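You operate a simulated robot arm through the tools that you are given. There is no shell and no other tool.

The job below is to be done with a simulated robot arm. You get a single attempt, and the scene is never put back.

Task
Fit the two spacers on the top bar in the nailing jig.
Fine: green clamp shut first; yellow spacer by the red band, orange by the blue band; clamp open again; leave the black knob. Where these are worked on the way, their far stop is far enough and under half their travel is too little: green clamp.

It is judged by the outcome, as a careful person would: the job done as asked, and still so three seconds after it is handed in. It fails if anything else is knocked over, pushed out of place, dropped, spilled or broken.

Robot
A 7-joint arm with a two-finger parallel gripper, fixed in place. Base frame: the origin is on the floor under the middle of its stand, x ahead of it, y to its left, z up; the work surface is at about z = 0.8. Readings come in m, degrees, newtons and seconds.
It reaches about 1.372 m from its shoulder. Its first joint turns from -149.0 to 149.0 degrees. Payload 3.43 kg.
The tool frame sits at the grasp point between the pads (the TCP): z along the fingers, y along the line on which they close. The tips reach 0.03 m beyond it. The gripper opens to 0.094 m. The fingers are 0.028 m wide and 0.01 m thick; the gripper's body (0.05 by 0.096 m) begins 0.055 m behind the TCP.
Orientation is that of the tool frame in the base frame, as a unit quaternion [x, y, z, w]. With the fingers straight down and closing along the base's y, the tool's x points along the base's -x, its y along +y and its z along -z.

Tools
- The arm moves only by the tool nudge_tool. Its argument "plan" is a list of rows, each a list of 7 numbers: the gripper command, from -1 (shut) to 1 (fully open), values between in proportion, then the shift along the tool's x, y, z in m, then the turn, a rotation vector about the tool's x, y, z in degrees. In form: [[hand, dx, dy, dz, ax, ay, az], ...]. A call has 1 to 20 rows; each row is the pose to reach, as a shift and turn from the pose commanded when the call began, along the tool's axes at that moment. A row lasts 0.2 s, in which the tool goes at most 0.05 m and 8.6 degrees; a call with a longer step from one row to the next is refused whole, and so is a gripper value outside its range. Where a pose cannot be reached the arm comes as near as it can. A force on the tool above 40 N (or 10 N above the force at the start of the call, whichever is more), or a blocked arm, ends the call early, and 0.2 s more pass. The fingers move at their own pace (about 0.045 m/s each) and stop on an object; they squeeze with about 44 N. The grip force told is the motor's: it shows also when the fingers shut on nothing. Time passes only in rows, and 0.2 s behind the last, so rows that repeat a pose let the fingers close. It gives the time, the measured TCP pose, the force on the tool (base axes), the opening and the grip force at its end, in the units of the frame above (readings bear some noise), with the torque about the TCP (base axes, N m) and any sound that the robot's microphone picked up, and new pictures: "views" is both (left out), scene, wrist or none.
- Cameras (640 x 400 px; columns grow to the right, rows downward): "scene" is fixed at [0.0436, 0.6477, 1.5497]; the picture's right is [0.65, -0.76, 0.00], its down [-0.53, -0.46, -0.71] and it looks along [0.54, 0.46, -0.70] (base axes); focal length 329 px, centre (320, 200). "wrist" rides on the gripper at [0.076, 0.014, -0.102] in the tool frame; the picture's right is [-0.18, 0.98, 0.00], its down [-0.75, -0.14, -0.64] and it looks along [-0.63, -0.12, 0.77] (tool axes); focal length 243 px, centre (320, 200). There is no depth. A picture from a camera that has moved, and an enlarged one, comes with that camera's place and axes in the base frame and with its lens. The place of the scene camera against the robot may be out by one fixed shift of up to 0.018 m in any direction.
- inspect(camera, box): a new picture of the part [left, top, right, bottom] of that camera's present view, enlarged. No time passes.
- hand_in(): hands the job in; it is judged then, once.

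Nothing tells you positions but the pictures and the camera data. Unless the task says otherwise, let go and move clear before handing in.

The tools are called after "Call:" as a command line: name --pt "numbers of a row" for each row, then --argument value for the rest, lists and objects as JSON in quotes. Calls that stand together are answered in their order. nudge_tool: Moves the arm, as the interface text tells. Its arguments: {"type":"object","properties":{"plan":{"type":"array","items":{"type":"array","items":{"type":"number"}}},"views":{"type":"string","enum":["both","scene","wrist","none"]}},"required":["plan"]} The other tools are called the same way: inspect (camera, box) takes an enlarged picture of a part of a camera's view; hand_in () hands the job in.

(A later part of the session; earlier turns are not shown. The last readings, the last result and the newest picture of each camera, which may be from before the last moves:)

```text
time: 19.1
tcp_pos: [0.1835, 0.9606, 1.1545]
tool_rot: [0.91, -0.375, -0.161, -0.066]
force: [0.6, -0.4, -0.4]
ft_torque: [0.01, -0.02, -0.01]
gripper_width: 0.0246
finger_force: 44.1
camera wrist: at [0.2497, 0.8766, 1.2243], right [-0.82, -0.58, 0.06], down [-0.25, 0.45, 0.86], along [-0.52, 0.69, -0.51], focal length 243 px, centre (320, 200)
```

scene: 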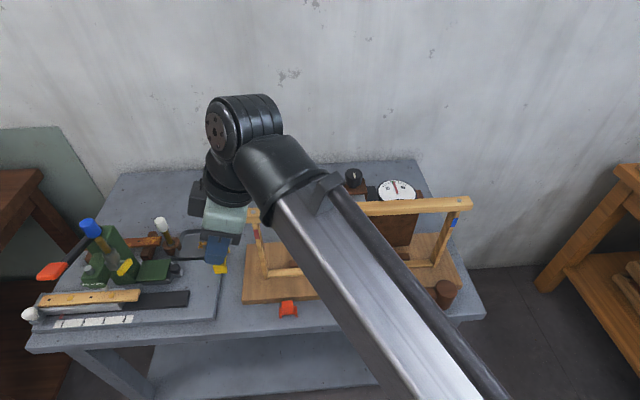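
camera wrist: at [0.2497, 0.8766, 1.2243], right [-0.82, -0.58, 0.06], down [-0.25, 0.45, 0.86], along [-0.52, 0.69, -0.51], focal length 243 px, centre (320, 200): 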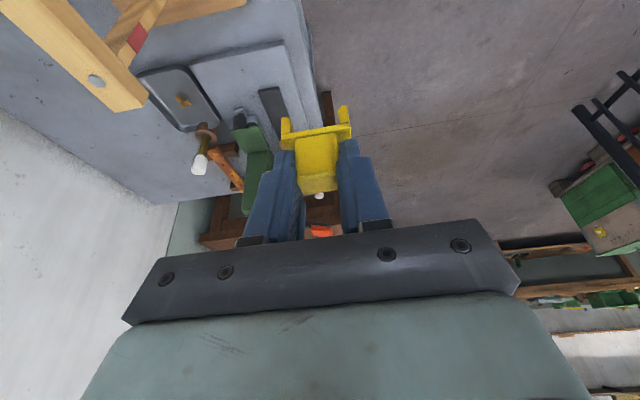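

The turn worked and the spacer's channel now runs along the bar. The wrist camera sees the bar's red-band end with its nail, so I'll zoom in to fix the bar's position.

Call:
inspect --camera "wrist" --box '[0, 0, 200, 125]'

Call:
inspect --camera "wrist" --box '[220, 80, 420, 205]'

```text
3.20 times, centred on (100, 62) of wrist
camera zoom: at [0.2497, 0.8766, 1.2243], right [-0.82, -0.58, 0.06], down [-0.25, 0.45, 0.86], along [-0.52, 0.69, -0.51], focal length 776 px, centre (1024, 640)
```

zoom: 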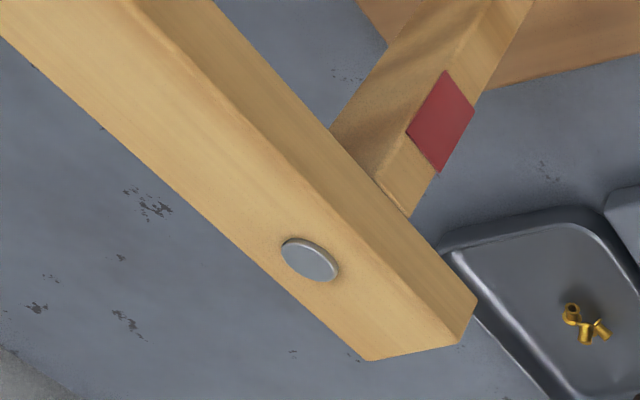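

```text
3.20 times, centred on (320, 142) of wrist
camera zoom: at [0.2497, 0.8766, 1.2243], right [-0.82, -0.58, 0.06], down [-0.25, 0.45, 0.86], along [-0.52, 0.69, -0.51], focal length 776 px, centre (320, 384)
```

zoom: 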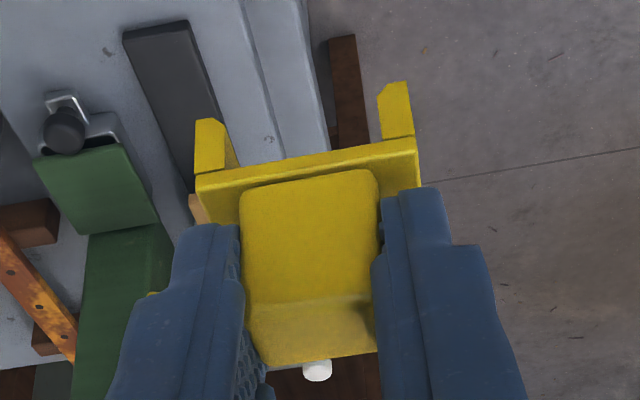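

From two wrist views the bar's top is at z = 1.053, about 26 mm wide, with its centre line along x + y = 1.359 and the nail at (0.309, 1.049). I'll carry the spacer over to just inboard of that nail, still about 45 mm above the bar.

Call:
nudge_tool --pt "-1 0.0108 -0.0303 -0.0039 0 0 0" --pt "-1 0.0215 -0.0606 -0.0079 0 0 0" --pt "-1 0.0323 -0.0909 -0.0118 0 0 0" --pt "-1 0.043 -0.1212 -0.0158 0 0 0" --pt "-1 0.0538 -0.1515 -0.0197 0 0 0" --pt "-1 0.0538 -0.1515 -0.0197 0 0 0"

Call:
inspect --camera "wrist" --box '[220, 60, 420, 185]'

```text
time: 20.5
tcp_pos: [0.3298, 1.0276, 1.1539]
tool_rot: [0.91, -0.376, -0.16, -0.067]
force: [-0.1, 0.3, -0.4]
ft_torque: [-0.02, -0.05, 0.0]
gripper_width: 0.0245
finger_force: 44.4
camera wrist: at [0.396, 0.9437, 1.2233], right [-0.82, -0.57, 0.06], down [-0.25, 0.45, 0.86], along [-0.52, 0.69, -0.51], focal length 243 px, centre (320, 200)
```

scene: 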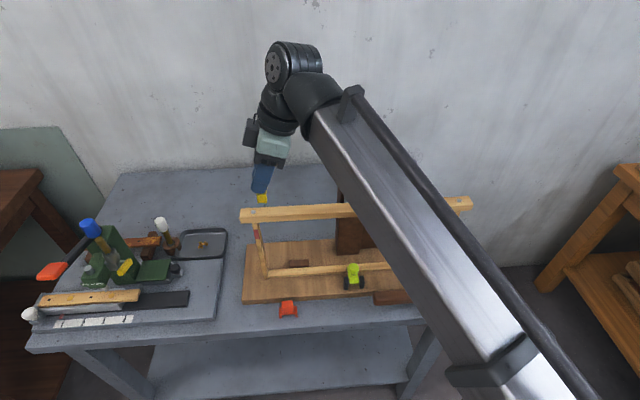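
wrist: 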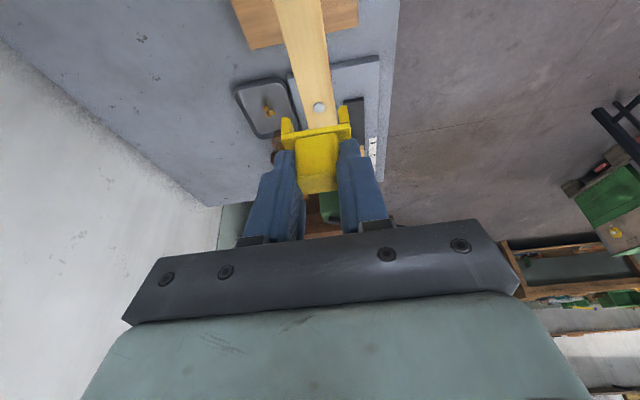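

```text
3.20 times, centred on (320, 122) of wrist
camera zoom: at [0.396, 0.9437, 1.2233], right [-0.82, -0.57, 0.06], down [-0.25, 0.45, 0.86], along [-0.52, 0.69, -0.51], focal length 776 px, centre (320, 448)
```

zoom: 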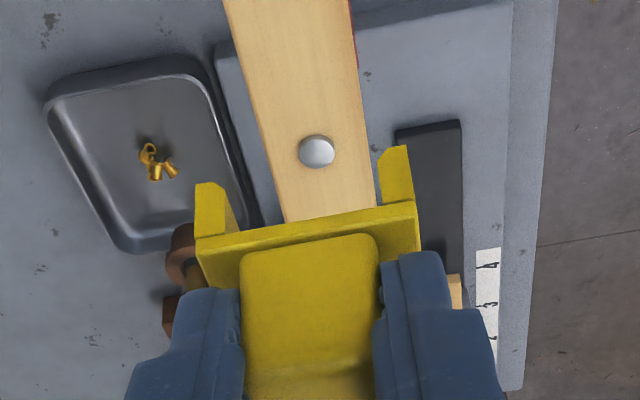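

The spacer sits square over the bar with the nail clear of it. In the same picture, the leg gap's centre and the bar's centre agree to under 1 mm. I'll lower it until the legs are just above the bar.

Call:
nudge_tool --pt "-1 0.0048 0 0.0131 0 0 0" --pt "-1 0.0096 0 0.0262 0 0 0" --pt "-1 0.0144 0 0.0394 0 0 0" --pt "-1 0.0144 0 0.0394 0 0 0"

Call:
inspect --camera "wrist" --box '[260, 90, 380, 165]'

Call:
inspect --camera "scene" --box '[230, 170, 300, 230]'

```text
time: 21.5
tcp_pos: [0.3323, 1.0278, 1.1133]
tool_rot: [0.91, -0.376, -0.161, -0.066]
force: [-0.1, 0.3, -0.3]
ft_torque: [0.0, 0.01, 0.01]
gripper_width: 0.0247
finger_force: 43.9
camera wrist: at [0.3973, 0.9438, 1.1823], right [-0.82, -0.57, 0.06], down [-0.25, 0.45, 0.86], along [-0.52, 0.69, -0.51], focal length 243 px, centre (320, 200)
```

scene: 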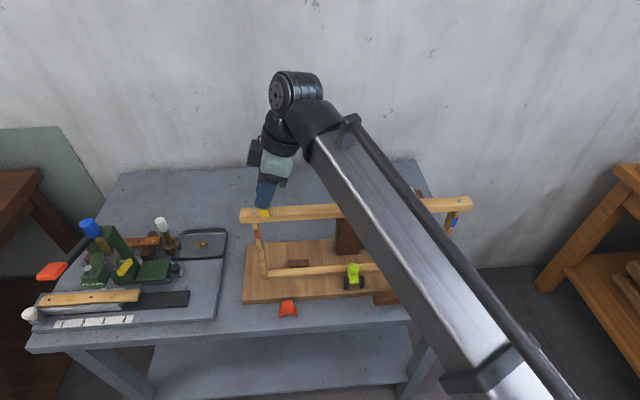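
wrist: 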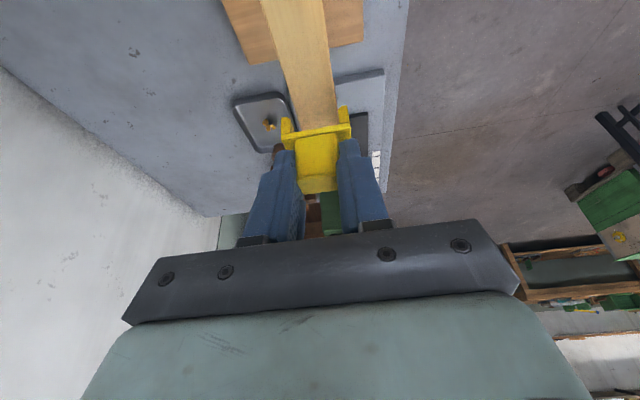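

```text
5.33 times, centred on (320, 128) of wrist
camera zoom: at [0.3973, 0.9438, 1.1823], right [-0.82, -0.57, 0.06], down [-0.25, 0.45, 0.86], along [-0.52, 0.69, -0.51], focal length 1294 px, centre (320, 587)
```

zoom: 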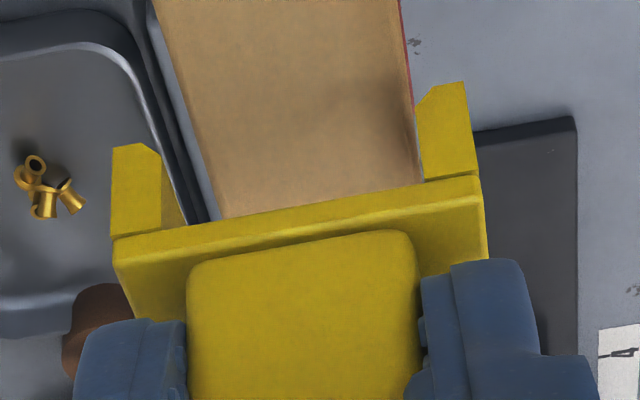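

```text
6.67 times, centred on (265, 200) of scene
camera zoom: at [0.0436, 0.6477, 1.5497], right [0.65, -0.76, 0.0], down [-0.53, -0.46, -0.71], along [0.54, 0.46, -0.7], focal length 2193 px, centre (687, 200)
```

zoom: 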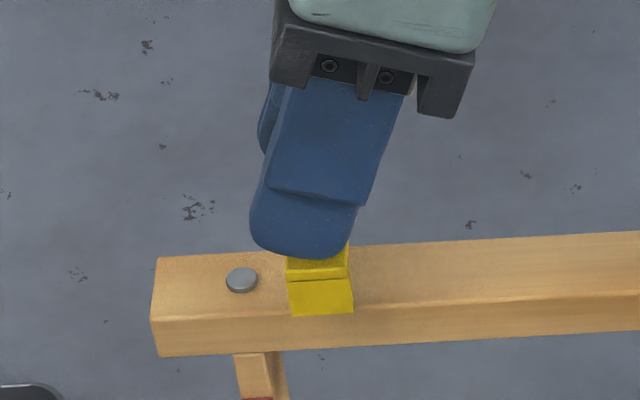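

The right leg is nearly in line with the bar's front edge, about 1.7 mm off centre. I'll nudge the spacer that much toward the front and check again before lowering.

Call:
nudge_tool --pt "-1 0 0.0017 0 0 0 0" --pt "-1 0 0.0017 0 0 0 0" --pt "-1 0 0.0017 0 0 0 0" --views "none"

Call:
inspect --camera "wrist" --box '[260, 90, 380, 165]'

```text
time: 22.3
tcp_pos: [0.3308, 1.0278, 1.1127]
tool_rot: [0.91, -0.376, -0.16, -0.066]
force: [-0.1, 0.4, -0.3]
ft_torque: [0.04, 0.01, -0.02]
gripper_width: 0.0248
finger_force: 43.9
```

```text
5.33 times, centred on (320, 128) of wrist
camera zoom: at [0.396, 0.9426, 1.1821], right [-0.82, -0.57, 0.06], down [-0.25, 0.45, 0.86], along [-0.52, 0.69, -0.51], focal length 1294 px, centre (320, 587)
```

zoom: 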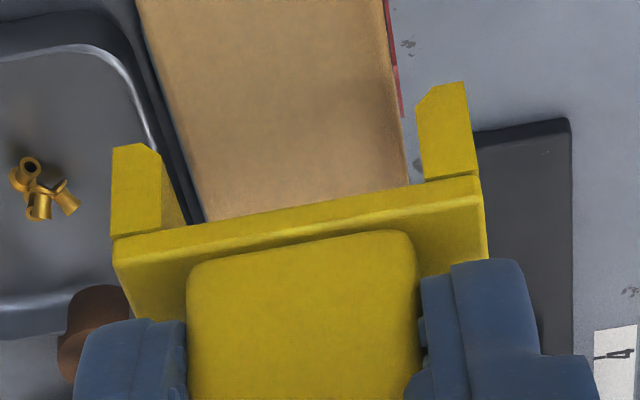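

The leg gap is now centred on the bar within about 0.2 mm. I'll lower it so the legs go down past the bar's top edges.

Call:
nudge_tool --pt "-1 0.0014 0 0.0037 0 0 0" --pt "-1 0.0027 0 0.0075 0 0 0" --pt "-1 0.0041 0 0.0112 0 0 0" --pt "-1 0.0041 0 0.0112 0 0 0" --views "none"

Call:
inspect --camera "wrist" --box '[260, 90, 380, 165]'

Call:
inspect --camera "scene" --box '[240, 190, 290, 230]'

```text
time: 23.3
tcp_pos: [0.3299, 1.0266, 1.1016]
tool_rot: [0.91, -0.376, -0.159, -0.066]
force: [-0.2, -0.1, 0.4]
ft_torque: [-0.02, 0.02, 0.05]
gripper_width: 0.0243
finger_force: 44.0
```

```text
5.33 times, centred on (320, 128) of wrist
camera zoom: at [0.3965, 0.9425, 1.1695], right [-0.82, -0.57, 0.06], down [-0.25, 0.45, 0.86], along [-0.52, 0.69, -0.51], focal length 1294 px, centre (320, 587)
```

zoom: 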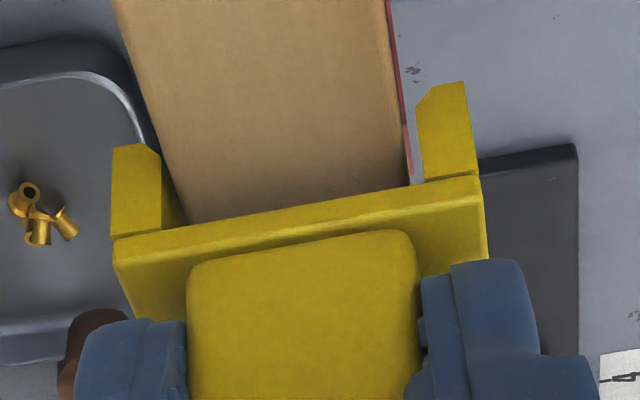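

```text
10.00 times, centred on (265, 210) of scene
camera zoom: at [0.0436, 0.6477, 1.5497], right [0.65, -0.76, 0.0], down [-0.53, -0.46, -0.71], along [0.54, 0.46, -0.7], focal length 3290 px, centre (870, 100)
```

zoom: 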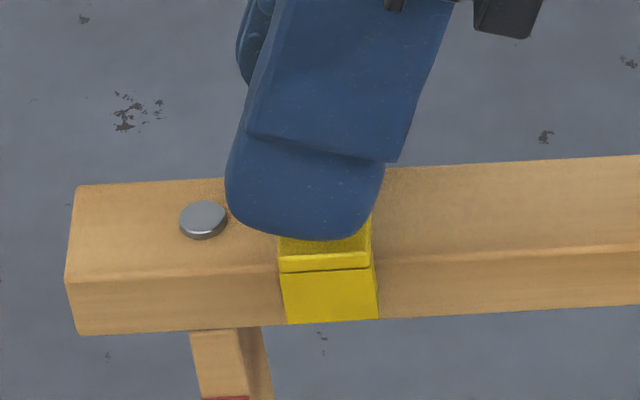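

The legs are now on either side of the bar. I'll lower the last few millimetres until the plate rests on the bar.

Call:
nudge_tool --pt "-1 0.0007 0 0.0019 0 0 0" --pt "-1 0.0014 0 0.0038 0 0 0" --pt "-1 0.0021 0 0.0056 0 0 0" --pt "-1 0.0021 0 0.0056 0 0 0" --views "none"

Call:
inspect --camera "wrist" --box '[260, 90, 380, 165]'

Call:
inspect --camera "scene" --box '[240, 190, 290, 230]'

```text
time: 24.3
tcp_pos: [0.3315, 1.0268, 1.094]
tool_rot: [0.911, -0.375, -0.16, -0.066]
force: [0.2, 0.1, 0.1]
ft_torque: [-0.03, 0.01, 0.02]
gripper_width: 0.0247
finger_force: 44.4
```

```text
5.33 times, centred on (320, 128) of wrist
camera zoom: at [0.3967, 0.9421, 1.164], right [-0.82, -0.57, 0.06], down [-0.25, 0.45, 0.86], along [-0.52, 0.69, -0.51], focal length 1294 px, centre (320, 587)
```

zoom: 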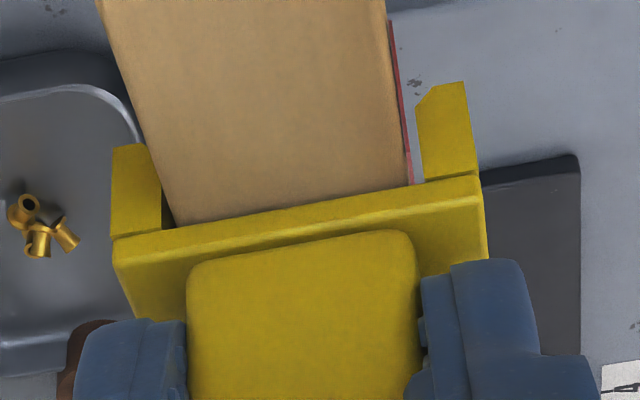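

```text
10.00 times, centred on (265, 210) of scene
camera zoom: at [0.0436, 0.6477, 1.5497], right [0.65, -0.76, 0.0], down [-0.53, -0.46, -0.71], along [0.54, 0.46, -0.7], focal length 3290 px, centre (870, 100)
```

zoom: 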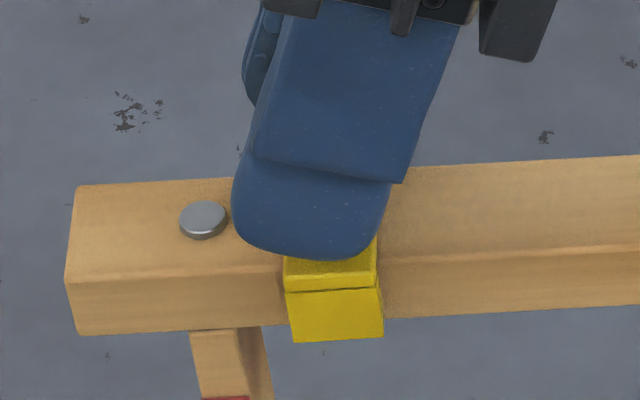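

There's no contact yet and it's still centred. I'll lower a few more millimetres in small steps.

Call:
nudge_tool --pt "-1 0.0005 0 0.0014 0 0 0" --pt "-1 0.001 0 0.0028 0 0 0" --pt "-1 0.001 0 0.0028 0 0 0" --views "none"

Call:
inspect --camera "wrist" --box '[260, 90, 380, 165]'

Call:
inspect --camera "scene" --box '[240, 190, 290, 230]'

```text
time: 25.1
tcp_pos: [0.3305, 1.0269, 1.093]
tool_rot: [0.91, -0.376, -0.16, -0.067]
force: [4.0, -0.1, 14.7]
ft_torque: [0.06, -0.13, -0.02]
gripper_width: 0.0245
finger_force: 43.9
```

```text
5.33 times, centred on (320, 128) of wrist
camera zoom: at [0.3962, 0.942, 1.1625], right [-0.82, -0.57, 0.06], down [-0.25, 0.44, 0.86], along [-0.52, 0.69, -0.5], focal length 1294 px, centre (320, 587)
```

zoom: 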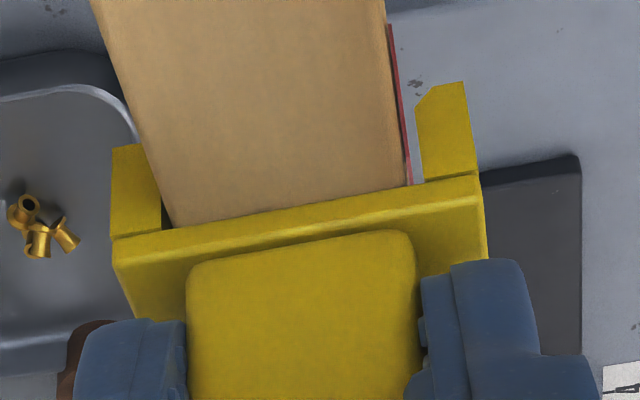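

```text
10.00 times, centred on (265, 210) of scene
camera zoom: at [0.0436, 0.6477, 1.5497], right [0.65, -0.76, 0.0], down [-0.53, -0.46, -0.71], along [0.54, 0.46, -0.7], focal length 3290 px, centre (870, 100)
```

zoom: 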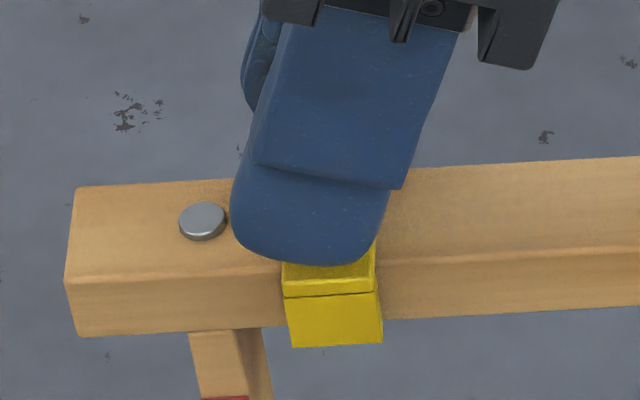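

The plate is seated on the bar, with about 15 N of contact and even gaps on both sides. I'll open the fingers.

Call:
nudge_tool --pt "0.3 -0.0003 0 -0.001 0 0 0" --pt "0.3 -0.0003 0 -0.001 0 0 0" --pt "0.3 -0.0003 0 -0.001 0 0 0" --pt "0.3 -0.0003 0 -0.001 0 0 0" --views "wrist"

Call:
inspect --camera "wrist" --box '[250, 90, 390, 178]'

Call:
inspect --camera "scene" --box '[240, 190, 290, 230]'

```text
time: 26.1
tcp_pos: [0.3301, 1.0277, 1.0933]
tool_rot: [0.91, -0.376, -0.16, -0.067]
force: [0.0, -0.7, -0.3]
ft_torque: [0.0, -0.03, 0.0]
gripper_width: 0.0611
finger_force: 0.0
camera wrist: at [0.3958, 0.9423, 1.1618], right [-0.82, -0.57, 0.06], down [-0.25, 0.45, 0.86], along [-0.52, 0.69, -0.51], focal length 243 px, centre (320, 200)
```

wrist: 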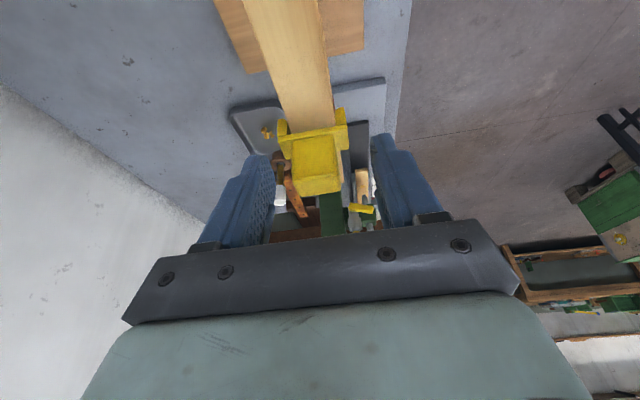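

```text
4.55 times, centred on (320, 134) of wrist
camera zoom: at [0.3958, 0.9423, 1.1618], right [-0.82, -0.57, 0.06], down [-0.25, 0.45, 0.86], along [-0.52, 0.69, -0.51], focal length 1103 px, centre (320, 500)
```

zoom: 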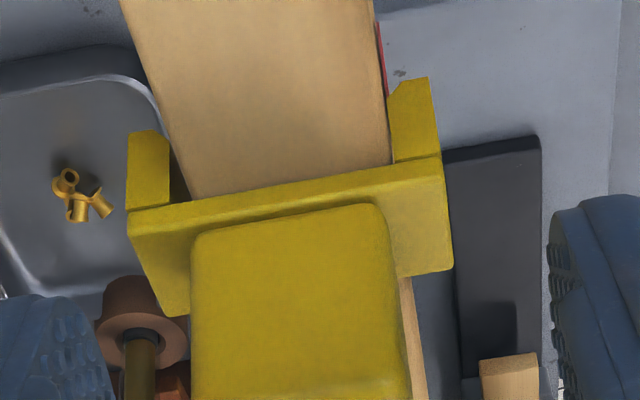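

```text
10.00 times, centred on (265, 210) of scene
camera zoom: at [0.0436, 0.6477, 1.5497], right [0.65, -0.76, 0.0], down [-0.53, -0.46, -0.71], along [0.54, 0.46, -0.7], focal length 3290 px, centre (870, 100)
```

zoom: 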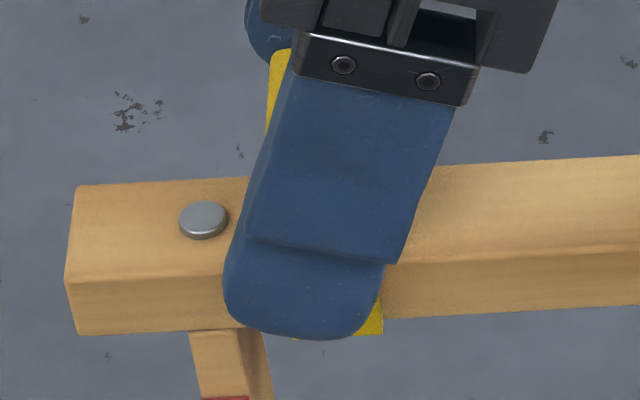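

The yellow spacer sits on the bar and the fingers are clear of it. I'll lift straight up, look at it, then swing back to face the orange spacer.

Call:
nudge_tool --pt "0.3 -0.0069 0 -0.0187 0 0 0" --pt "0.3 -0.0137 0 -0.0375 0 0 0" --pt "0.3 -0.024 0 -0.0656 0 0 0" --pt "0.3 -0.0308 0 -0.0844 0 0 0"

Call:
inspect --camera "wrist" --box '[250, 50, 390, 138]'

Call:
inspect --camera "scene" --box '[240, 190, 290, 230]'

```text
time: 27.1
tcp_pos: [0.3312, 1.0276, 1.1827]
tool_rot: [0.91, -0.376, -0.161, -0.067]
force: [-0.4, 0.4, 0.4]
ft_torque: [0.01, -0.03, 0.02]
gripper_width: 0.0612
finger_force: 0.1
camera wrist: at [0.3958, 0.9425, 1.2522], right [-0.82, -0.57, 0.06], down [-0.25, 0.45, 0.86], along [-0.52, 0.69, -0.51], focal length 243 px, centre (320, 200)
```

scene: 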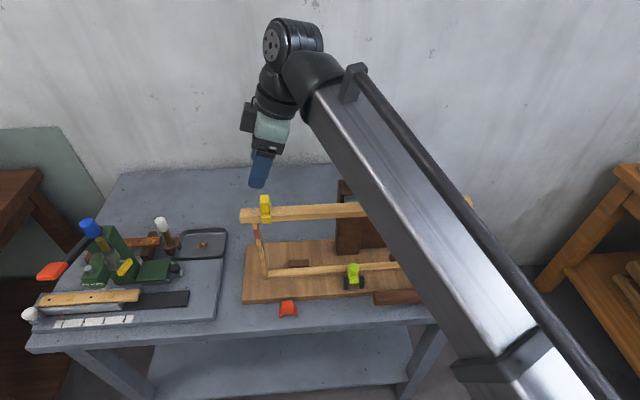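
wrist: 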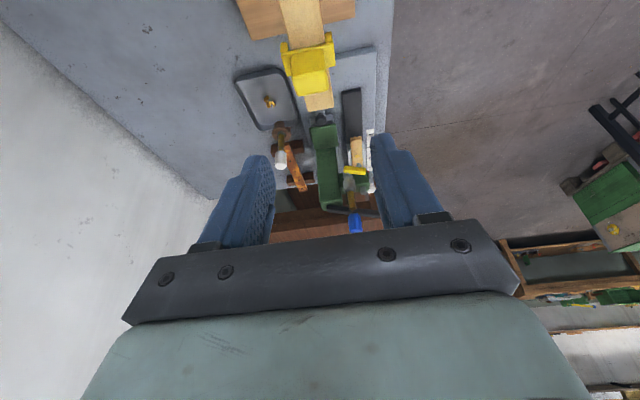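

```text
4.55 times, centred on (320, 94) of wrist
camera zoom: at [0.3958, 0.9425, 1.2522], right [-0.82, -0.57, 0.06], down [-0.25, 0.45, 0.86], along [-0.52, 0.69, -0.51], focal length 1103 px, centre (320, 682)
```

zoom: 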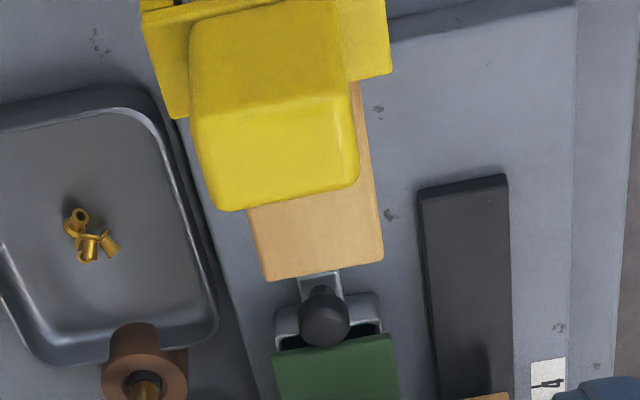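

```text
10.00 times, centred on (265, 210) of scene
camera zoom: at [0.0436, 0.6477, 1.5497], right [0.65, -0.76, 0.0], down [-0.53, -0.46, -0.71], along [0.54, 0.46, -0.7], focal length 3290 px, centre (870, 100)
```

zoom: 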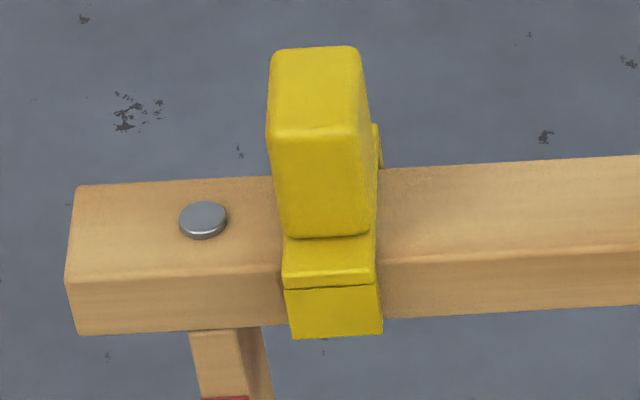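

The yellow spacer is well seated, clear of the nail. I'll turn back 90 degrees in front of the jig and come down toward the orange spacer.

Call:
nudge_tool --pt "0.06 0.0017 0.0102 -0.0006 2.57 0 7.03" --pt "0.06 0.0034 0.0205 -0.0012 5.14 0 14.06" --pt "0.06 0.0051 0.0307 -0.0019 7.71 0 21.09" --pt "0.06 0.0068 0.0409 -0.0025 10.28 0 28.12" --pt "0.06 0.0085 0.0511 -0.0031 12.85 0 35.16" --pt "0.06 0.0102 0.0614 -0.0037 15.41 0 42.19" --pt "0.06 0.0119 0.0716 -0.0043 17.98 0 49.22" --pt "0.06 0.0136 0.0818 -0.005 20.55 0 56.25" --pt "0.06 0.0153 0.0921 -0.0056 23.12 0 63.28" --pt "0.06 0.017 0.1023 -0.0062 25.69 0 70.31" --pt "0.06 0.0187 0.1125 -0.0068 28.26 0 77.34" --pt "0.06 0.0204 0.1227 -0.0074 30.83 0 84.37" --pt "0.06 0.0358 0.1227 0.0348 30.83 0 84.37" --pt "0.06 0.0512 0.1227 0.077 30.83 0 84.37" --pt "0.06 0.0666 0.1227 0.1192 30.83 0 84.37" --pt "0.06 0.082 0.1227 0.1614 30.83 0 84.37" --pt "0.06 0.0974 0.1227 0.2036 30.83 0 84.37" --pt "0.06 0.0974 0.1227 0.2036 30.83 0 84.37"

Call:
inspect --camera "wrist" --box '[240, 40, 400, 140]'

```text
time: 30.9
tcp_pos: [0.258, 0.9264, 0.9587]
tool_rot: [-0.379, 0.909, 0.066, 0.162]
force: [0.3, -1.0, -0.5]
ft_torque: [0.0, 0.02, 0.02]
gripper_width: 0.0498
finger_force: 0.1
camera wrist: at [0.1732, 0.8606, 1.0274], right [-0.58, 0.81, 0.06], down [0.44, 0.25, 0.86], along [0.69, 0.52, -0.5], focal length 243 px, centre (320, 200)
```

scene: 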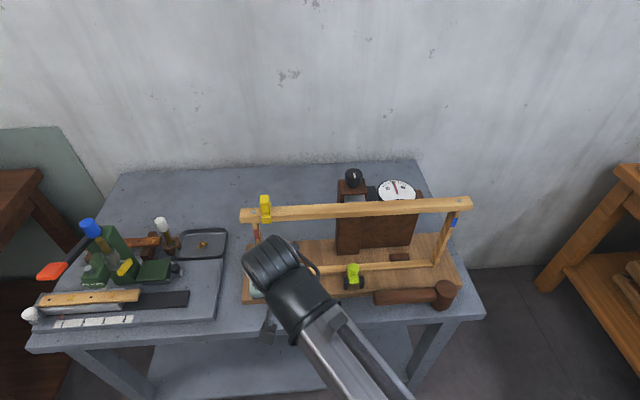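
wrist: 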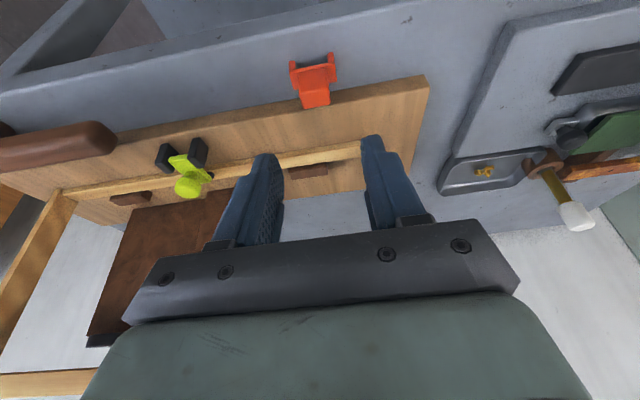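

```text
4.00 times, centred on (320, 90) of wrist
camera zoom: at [0.1732, 0.8606, 1.0274], right [-0.58, 0.81, 0.06], down [0.44, 0.25, 0.86], along [0.69, 0.52, -0.5], focal length 970 px, centre (320, 640)
```

zoom: 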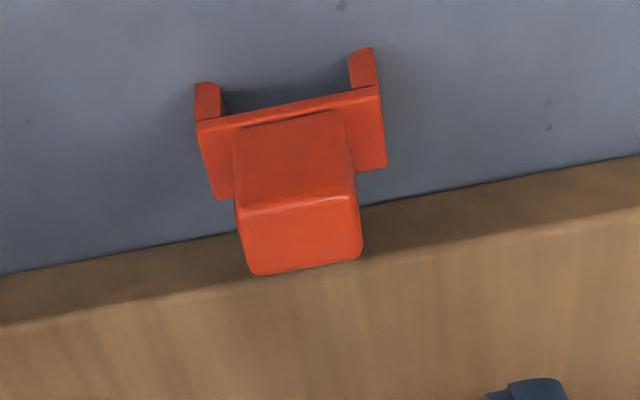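

The orange spacer's centre is at (0.280, 0.944), squared at the same 45 degrees. I'll move over it and go down to the same grip height as before.

Call:
nudge_tool --pt "0.06 -0.0207 -0.0028 0.0076 0 0 0" --pt "0.06 -0.0122 -0.0028 0.0311 0 0 0" --pt "0.06 -0.0036 -0.0027 0.0546 0 0 0" --pt "0.06 0.0051 -0.0026 0.0781 0 0 0" --pt "0.06 0.015 -0.0025 0.1051 0 0 0" --pt "0.06 0.015 -0.0025 0.1051 0 0 0"

Call:
inspect --camera "wrist" --box '[220, 80, 420, 205]'

```text
time: 32.3
tcp_pos: [0.2767, 0.9393, 0.8538]
tool_rot: [-0.379, 0.909, 0.067, 0.161]
force: [0.1, -0.8, 0.0]
ft_torque: [-0.03, 0.0, 0.01]
gripper_width: 0.0498
finger_force: 0.0
camera wrist: at [0.1914, 0.8739, 0.9226], right [-0.58, 0.81, 0.06], down [0.44, 0.25, 0.86], along [0.69, 0.52, -0.5], focal length 243 px, centre (320, 200)
```

scene: 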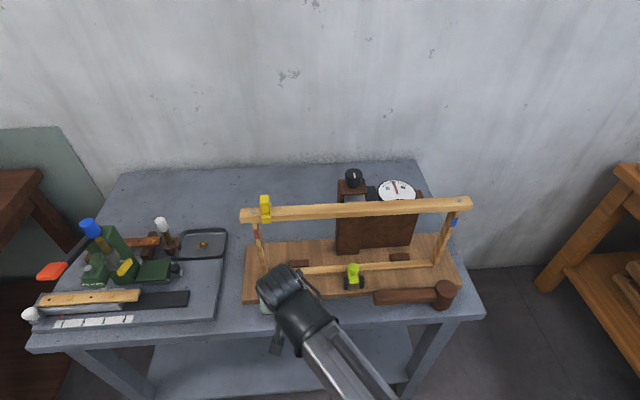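
wrist: 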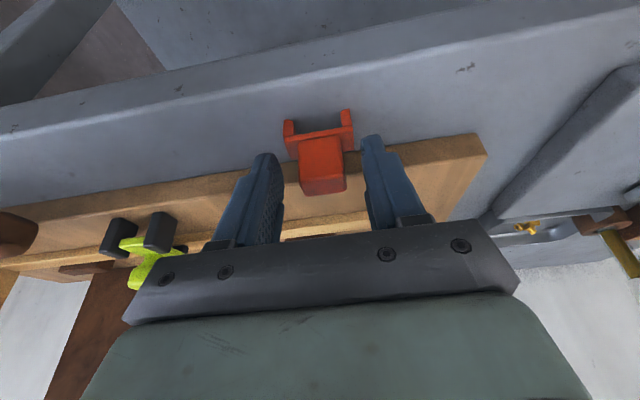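

```text
3.20 times, centred on (320, 142) of wrist
camera zoom: at [0.1914, 0.8739, 0.9226], right [-0.58, 0.81, 0.06], down [0.44, 0.25, 0.86], along [0.69, 0.52, -0.5], focal length 776 px, centre (320, 384)
```

zoom: 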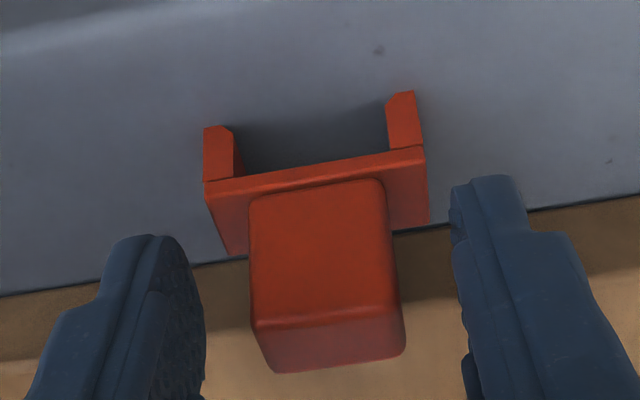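

It matches the yellow spacer's picture just before that grip. I'll close, lift a little and draw back.

Call:
nudge_tool --pt "-1 0 0 0 0 0 0" --pt "-1 0 0 0 0 0 0" --pt "-1 0 0 0 0 0 0" --pt "-1 0 0 0 0 0 0" --pt "-1 -0.0043 0 -0.0118 0 0 0" --pt "-1 -0.0086 0 -0.0235 0 0 0" --pt "-1 0.0017 0 -0.0539 0 0 0" --pt "-1 0.0196 0 -0.0924 0 0 0" --pt "-1 0.0196 0 -0.0924 0 0 0"

Call:
inspect --camera "wrist" --box '[220, 80, 420, 205]'

```text
time: 34.3
tcp_pos: [0.2404, 0.9024, 0.9327]
tool_rot: [-0.379, 0.909, 0.066, 0.16]
force: [1.4, -0.5, -0.5]
ft_torque: [0.0, -0.02, 0.03]
gripper_width: 0.0244
finger_force: 44.0
camera wrist: at [0.1556, 0.8375, 1.0023], right [-0.58, 0.81, 0.06], down [0.44, 0.25, 0.86], along [0.69, 0.52, -0.5], focal length 243 px, centre (320, 200)
```

scene: 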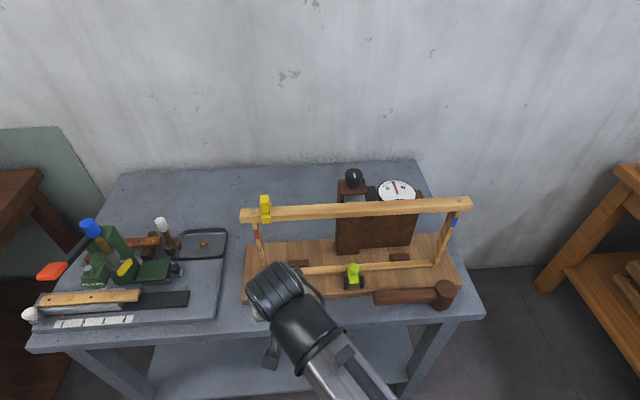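
wrist: 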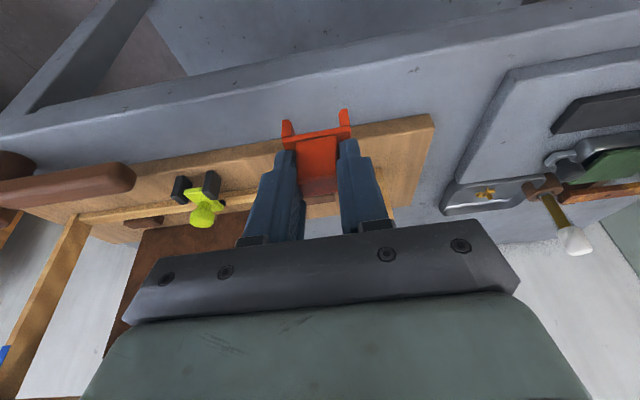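

```text
3.20 times, centred on (320, 142) of wrist
camera zoom: at [0.1556, 0.8375, 1.0023], right [-0.58, 0.81, 0.06], down [0.44, 0.25, 0.86], along [0.69, 0.52, -0.5], focal length 776 px, centre (320, 384)
```

zoom: 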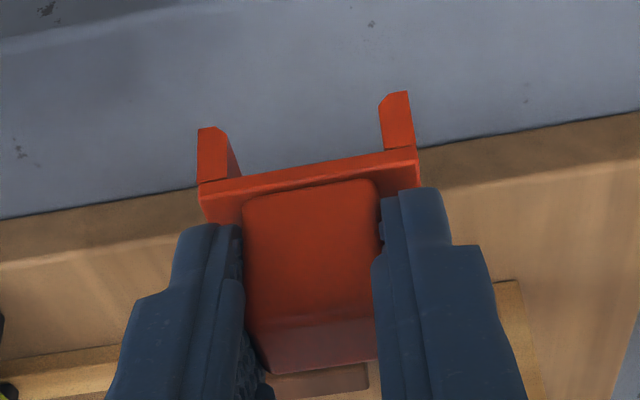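

The orange spacer hangs square in the grip and the yellow one is undisturbed. I'll raise it and carry it right along the front of the jig while turning 90 degrees, toward the blue-band end.

Call:
nudge_tool --pt "-1 -0.0152 -0.0001 -0.0414 0 0 0" --pt "-1 -0.0303 -0.0002 -0.0827 0 0 0" --pt "-1 -0.0455 -0.0004 -0.1241 0 0 0" --pt "-1 -0.0606 -0.0005 -0.1654 0 0 0" --pt "-1 -0.0758 -0.0006 -0.2068 0 0 0" --pt "-1 -0.0822 -0.0314 -0.2044 -2.58 -0.02 -7.05" --pt "-1 -0.0885 -0.0622 -0.202 -5.17 -0.04 -14.1" --pt "-1 -0.0949 -0.093 -0.1996 -7.75 -0.06 -21.15" --pt "-1 -0.1012 -0.1238 -0.1971 -10.34 -0.08 -28.19" --pt "-1 -0.1076 -0.1546 -0.1947 -12.92 -0.1 -35.24" --pt "-1 -0.114 -0.1854 -0.1923 -15.51 -0.13 -42.29" --pt "-1 -0.1203 -0.2161 -0.1899 -18.09 -0.15 -49.34" --pt "-1 -0.1267 -0.2469 -0.1875 -20.68 -0.17 -56.39" --pt "-1 -0.133 -0.2777 -0.1851 -23.26 -0.19 -63.44" --pt "-1 -0.1394 -0.3085 -0.1826 -25.84 -0.21 -70.49" --pt "-1 -0.1457 -0.3393 -0.1802 -28.43 -0.23 -77.53" --pt "-1 -0.1521 -0.3701 -0.1778 -31.01 -0.25 -84.58" --pt "-1 -0.1521 -0.3701 -0.1778 -31.01 -0.25 -84.58"

Call:
inspect --camera "wrist" --box '[120, 20, 360, 170]'

```text
time: 38.1
tcp_pos: [0.561, 0.6998, 1.1532]
tool_rot: [0.911, -0.373, -0.162, -0.067]
force: [0.1, -0.3, 0.3]
ft_torque: [0.0, 0.02, 0.02]
gripper_width: 0.0247
finger_force: 44.3
camera wrist: at [0.627, 0.6156, 1.2232], right [-0.81, -0.58, 0.06], down [-0.25, 0.44, 0.86], along [-0.53, 0.69, -0.5], focal length 243 px, centre (320, 200)
```

scene: 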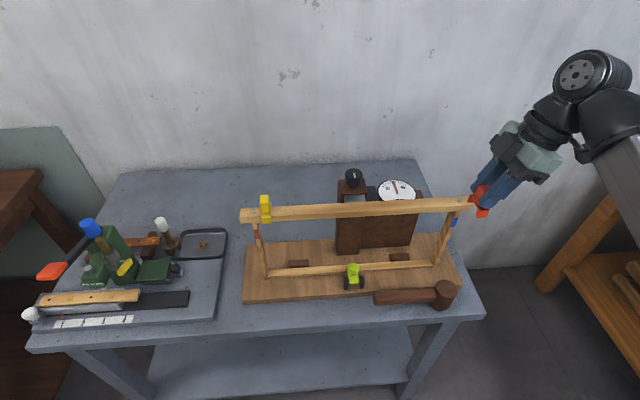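
wrist: 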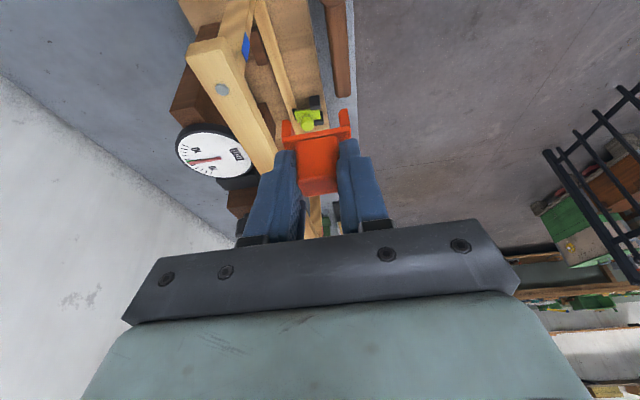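

```text
2.67 times, centred on (240, 95) of wrist
camera zoom: at [0.627, 0.6156, 1.2232], right [-0.81, -0.58, 0.06], down [-0.25, 0.44, 0.86], along [-0.53, 0.69, -0.5], focal length 647 px, centre (533, 480)
```

zoom: 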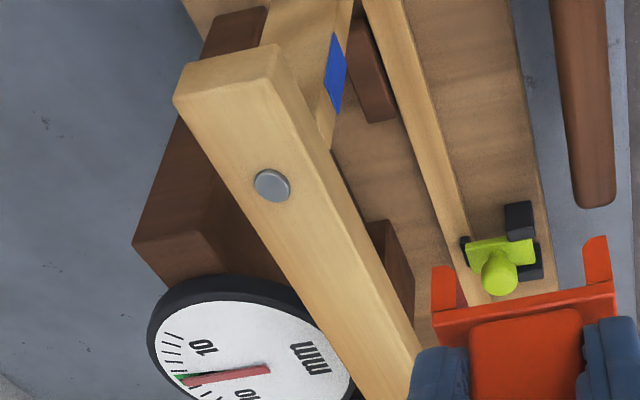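

The blue-band end's nail is at (0.6115, 0.7469), on the same centre line. I'll carry the orange spacer to just inboard of it, mirroring the yellow one, still above the bar.

Call:
nudge_tool --pt "-1 -0.0039 -0.0229 0.0015 0 0 0" --pt "-1 -0.0078 -0.0459 0.0029 0 0 0" --pt "-1 -0.0117 -0.0688 0.0044 0 0 0" --pt "-1 -0.0117 -0.0688 0.0044 0 0 0"

Call:
inspect --camera "wrist" --box '[220, 60, 420, 185]'

```text
time: 39.1
tcp_pos: [0.5994, 0.7581, 1.1534]
tool_rot: [0.911, -0.374, -0.161, -0.067]
force: [-0.9, 1.0, 0.7]
ft_torque: [0.02, 0.05, 0.0]
gripper_width: 0.0246
finger_force: 44.6
camera wrist: at [0.6661, 0.674, 1.2227], right [-0.81, -0.58, 0.06], down [-0.25, 0.44, 0.86], along [-0.53, 0.69, -0.5], focal length 243 px, centre (320, 200)
```

scene: 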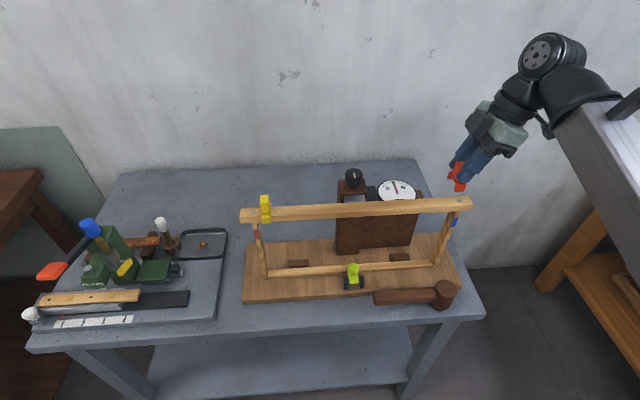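
wrist: 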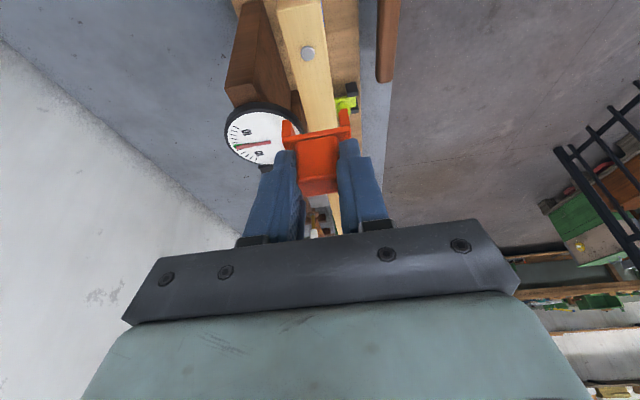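

```text
3.20 times, centred on (320, 122) of wrist
camera zoom: at [0.6661, 0.674, 1.2227], right [-0.81, -0.58, 0.06], down [-0.25, 0.44, 0.86], along [-0.53, 0.69, -0.5], focal length 776 px, centre (320, 448)
```

zoom: 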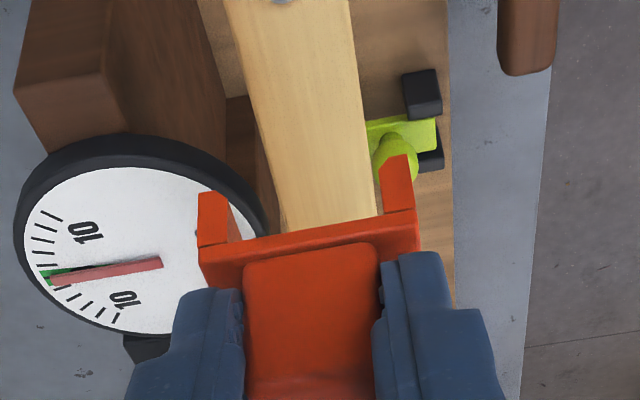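

The spacer needs about 1.4 mm toward the front to centre on the bar. I'll make that shift while lowering to just above the bar, then check.

Call:
nudge_tool --pt "-1 0.0048 0.0014 0.0131 0 0 0" --pt "-1 0.0097 0.0014 0.0262 0 0 0" --pt "-1 0.0145 0.0014 0.0394 0 0 0" --pt "-1 0.0145 0.0014 0.0394 0 0 0"

Call:
inspect --camera "wrist" --box '[260, 90, 380, 165]'

Call:
inspect --camera "scene" --box '[425, 180, 480, 224]'

```text
time: 40.1
tcp_pos: [0.5981, 0.7583, 1.1104]
tool_rot: [0.911, -0.374, -0.162, -0.068]
force: [-0.1, 0.5, 0.1]
ft_torque: [0.05, 0.0, -0.03]
gripper_width: 0.0246
finger_force: 43.9
camera wrist: at [0.6656, 0.6732, 1.1808], right [-0.81, -0.58, 0.06], down [-0.25, 0.44, 0.86], along [-0.53, 0.69, -0.5], focal length 243 px, centre (320, 200)
```

scene: 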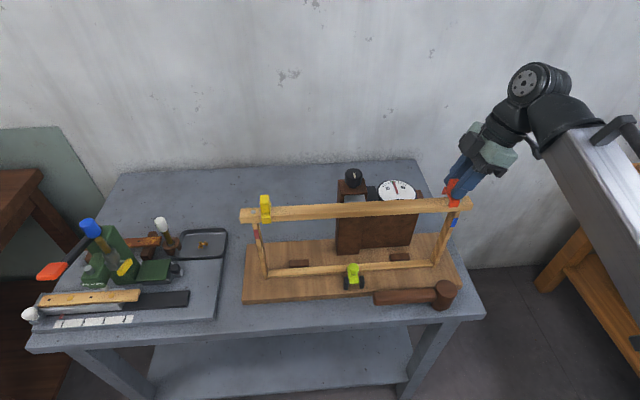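
wrist: 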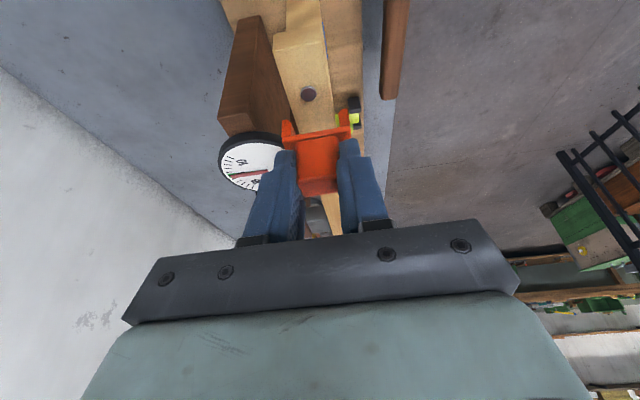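

```text
5.33 times, centred on (320, 128) of wrist
camera zoom: at [0.6656, 0.6732, 1.1808], right [-0.81, -0.58, 0.06], down [-0.25, 0.44, 0.86], along [-0.53, 0.69, -0.5], focal length 1294 px, centre (320, 587)
```

zoom: 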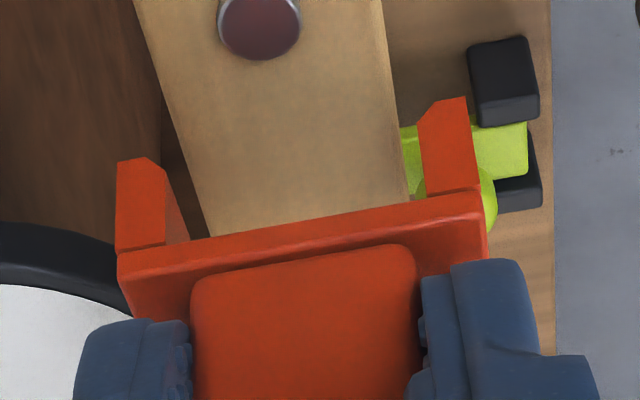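

```text
9.09 times, centred on (452, 202) of scene
camera zoom: at [0.0436, 0.6477, 1.5497], right [0.65, -0.76, 0.0], down [-0.53, -0.46, -0.71], along [0.54, 0.46, -0.7], focal length 2991 px, centre (-884, 182)
```

zoom: 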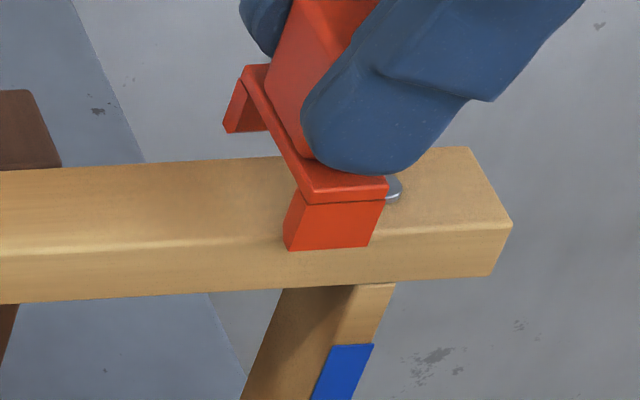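

It's centred within about half a millimetre and the nail is clear. I'll lower it onto the bar in the same steps as before.

Call:
nudge_tool --pt "-1 0.0014 0 0.0037 0 0 0" --pt "-1 0.0027 0 0.0075 0 0 0" --pt "-1 0.0041 0 0.0112 0 0 0" --pt "-1 0.0041 0 0.0112 0 0 0" --views "none"

Call:
inspect --camera "wrist" --box '[260, 90, 380, 165]'

Call:
inspect --camera "scene" --box '[425, 180, 480, 224]'

```text
time: 41.1
tcp_pos: [0.5991, 0.7573, 1.0991]
tool_rot: [0.911, -0.374, -0.162, -0.068]
force: [0.0, 0.0, 0.2]
ft_torque: [0.02, 0.01, -0.02]
gripper_width: 0.0243
finger_force: 44.3
```

```text
5.33 times, centred on (320, 128) of wrist
camera zoom: at [0.6655, 0.6728, 1.1688], right [-0.81, -0.58, 0.06], down [-0.25, 0.44, 0.86], along [-0.53, 0.69, -0.5], focal length 1294 px, centre (320, 587)
```

zoom: 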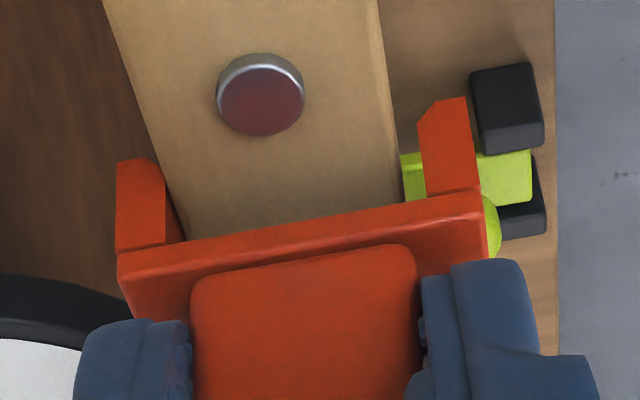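

```text
9.09 times, centred on (452, 202) of scene
camera zoom: at [0.0436, 0.6477, 1.5497], right [0.65, -0.76, 0.0], down [-0.53, -0.46, -0.71], along [0.54, 0.46, -0.7], focal length 2991 px, centre (-884, 182)
```

zoom: 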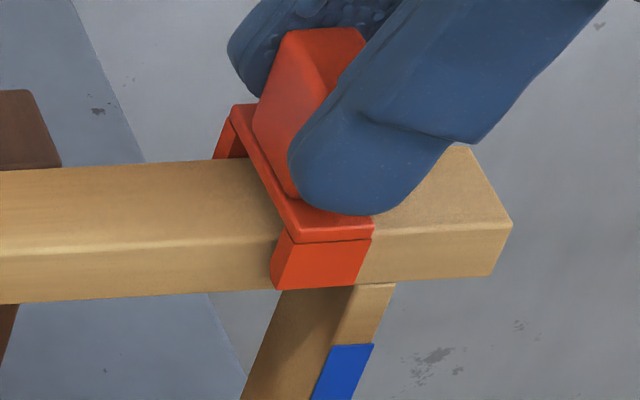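

The legs straddle the bar with room on both sides. I'll lower the last stretch to contact.

Call:
nudge_tool --pt "-1 0.0007 0 0.0019 0 0 0" --pt "-1 0.0014 0 0.0038 0 0 0" --pt "-1 0.0019 0 0.0052 0 0 0" --pt "-1 0.0024 0 0.0066 0 0 0" --pt "-1 0.0024 0 0.0066 0 0 0" --views "none"

Call:
inspect --camera "wrist" --box '[260, 90, 380, 165]'

Call:
inspect --camera "scene" --box '[425, 180, 480, 224]'

```text
time: 42.3
tcp_pos: [0.6, 0.7579, 1.0928]
tool_rot: [0.911, -0.374, -0.162, -0.068]
force: [0.1, -0.2, 0.6]
ft_torque: [-0.01, 0.02, -0.01]
gripper_width: 0.0247
finger_force: 44.0
```

```text
5.33 times, centred on (320, 128) of wrist
camera zoom: at [0.6658, 0.6731, 1.1622], right [-0.81, -0.58, 0.06], down [-0.25, 0.44, 0.86], along [-0.53, 0.69, -0.5], focal length 1294 px, centre (320, 587)
```

zoom: 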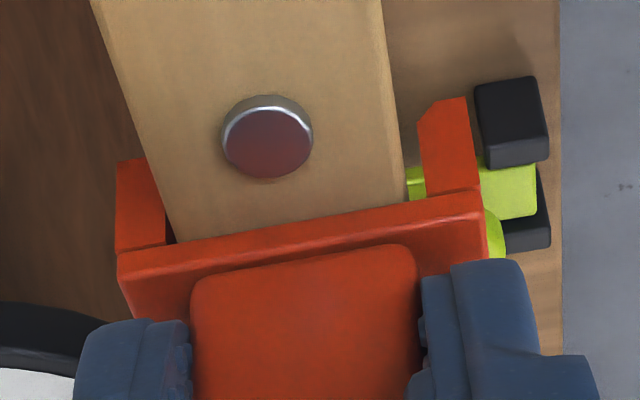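

```text
9.09 times, centred on (452, 202) of scene
camera zoom: at [0.0436, 0.6477, 1.5497], right [0.65, -0.76, 0.0], down [-0.53, -0.46, -0.71], along [0.54, 0.46, -0.7], focal length 2991 px, centre (-884, 182)
```

zoom: 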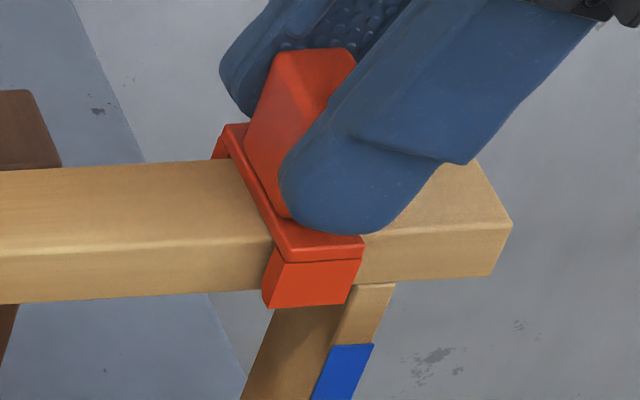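

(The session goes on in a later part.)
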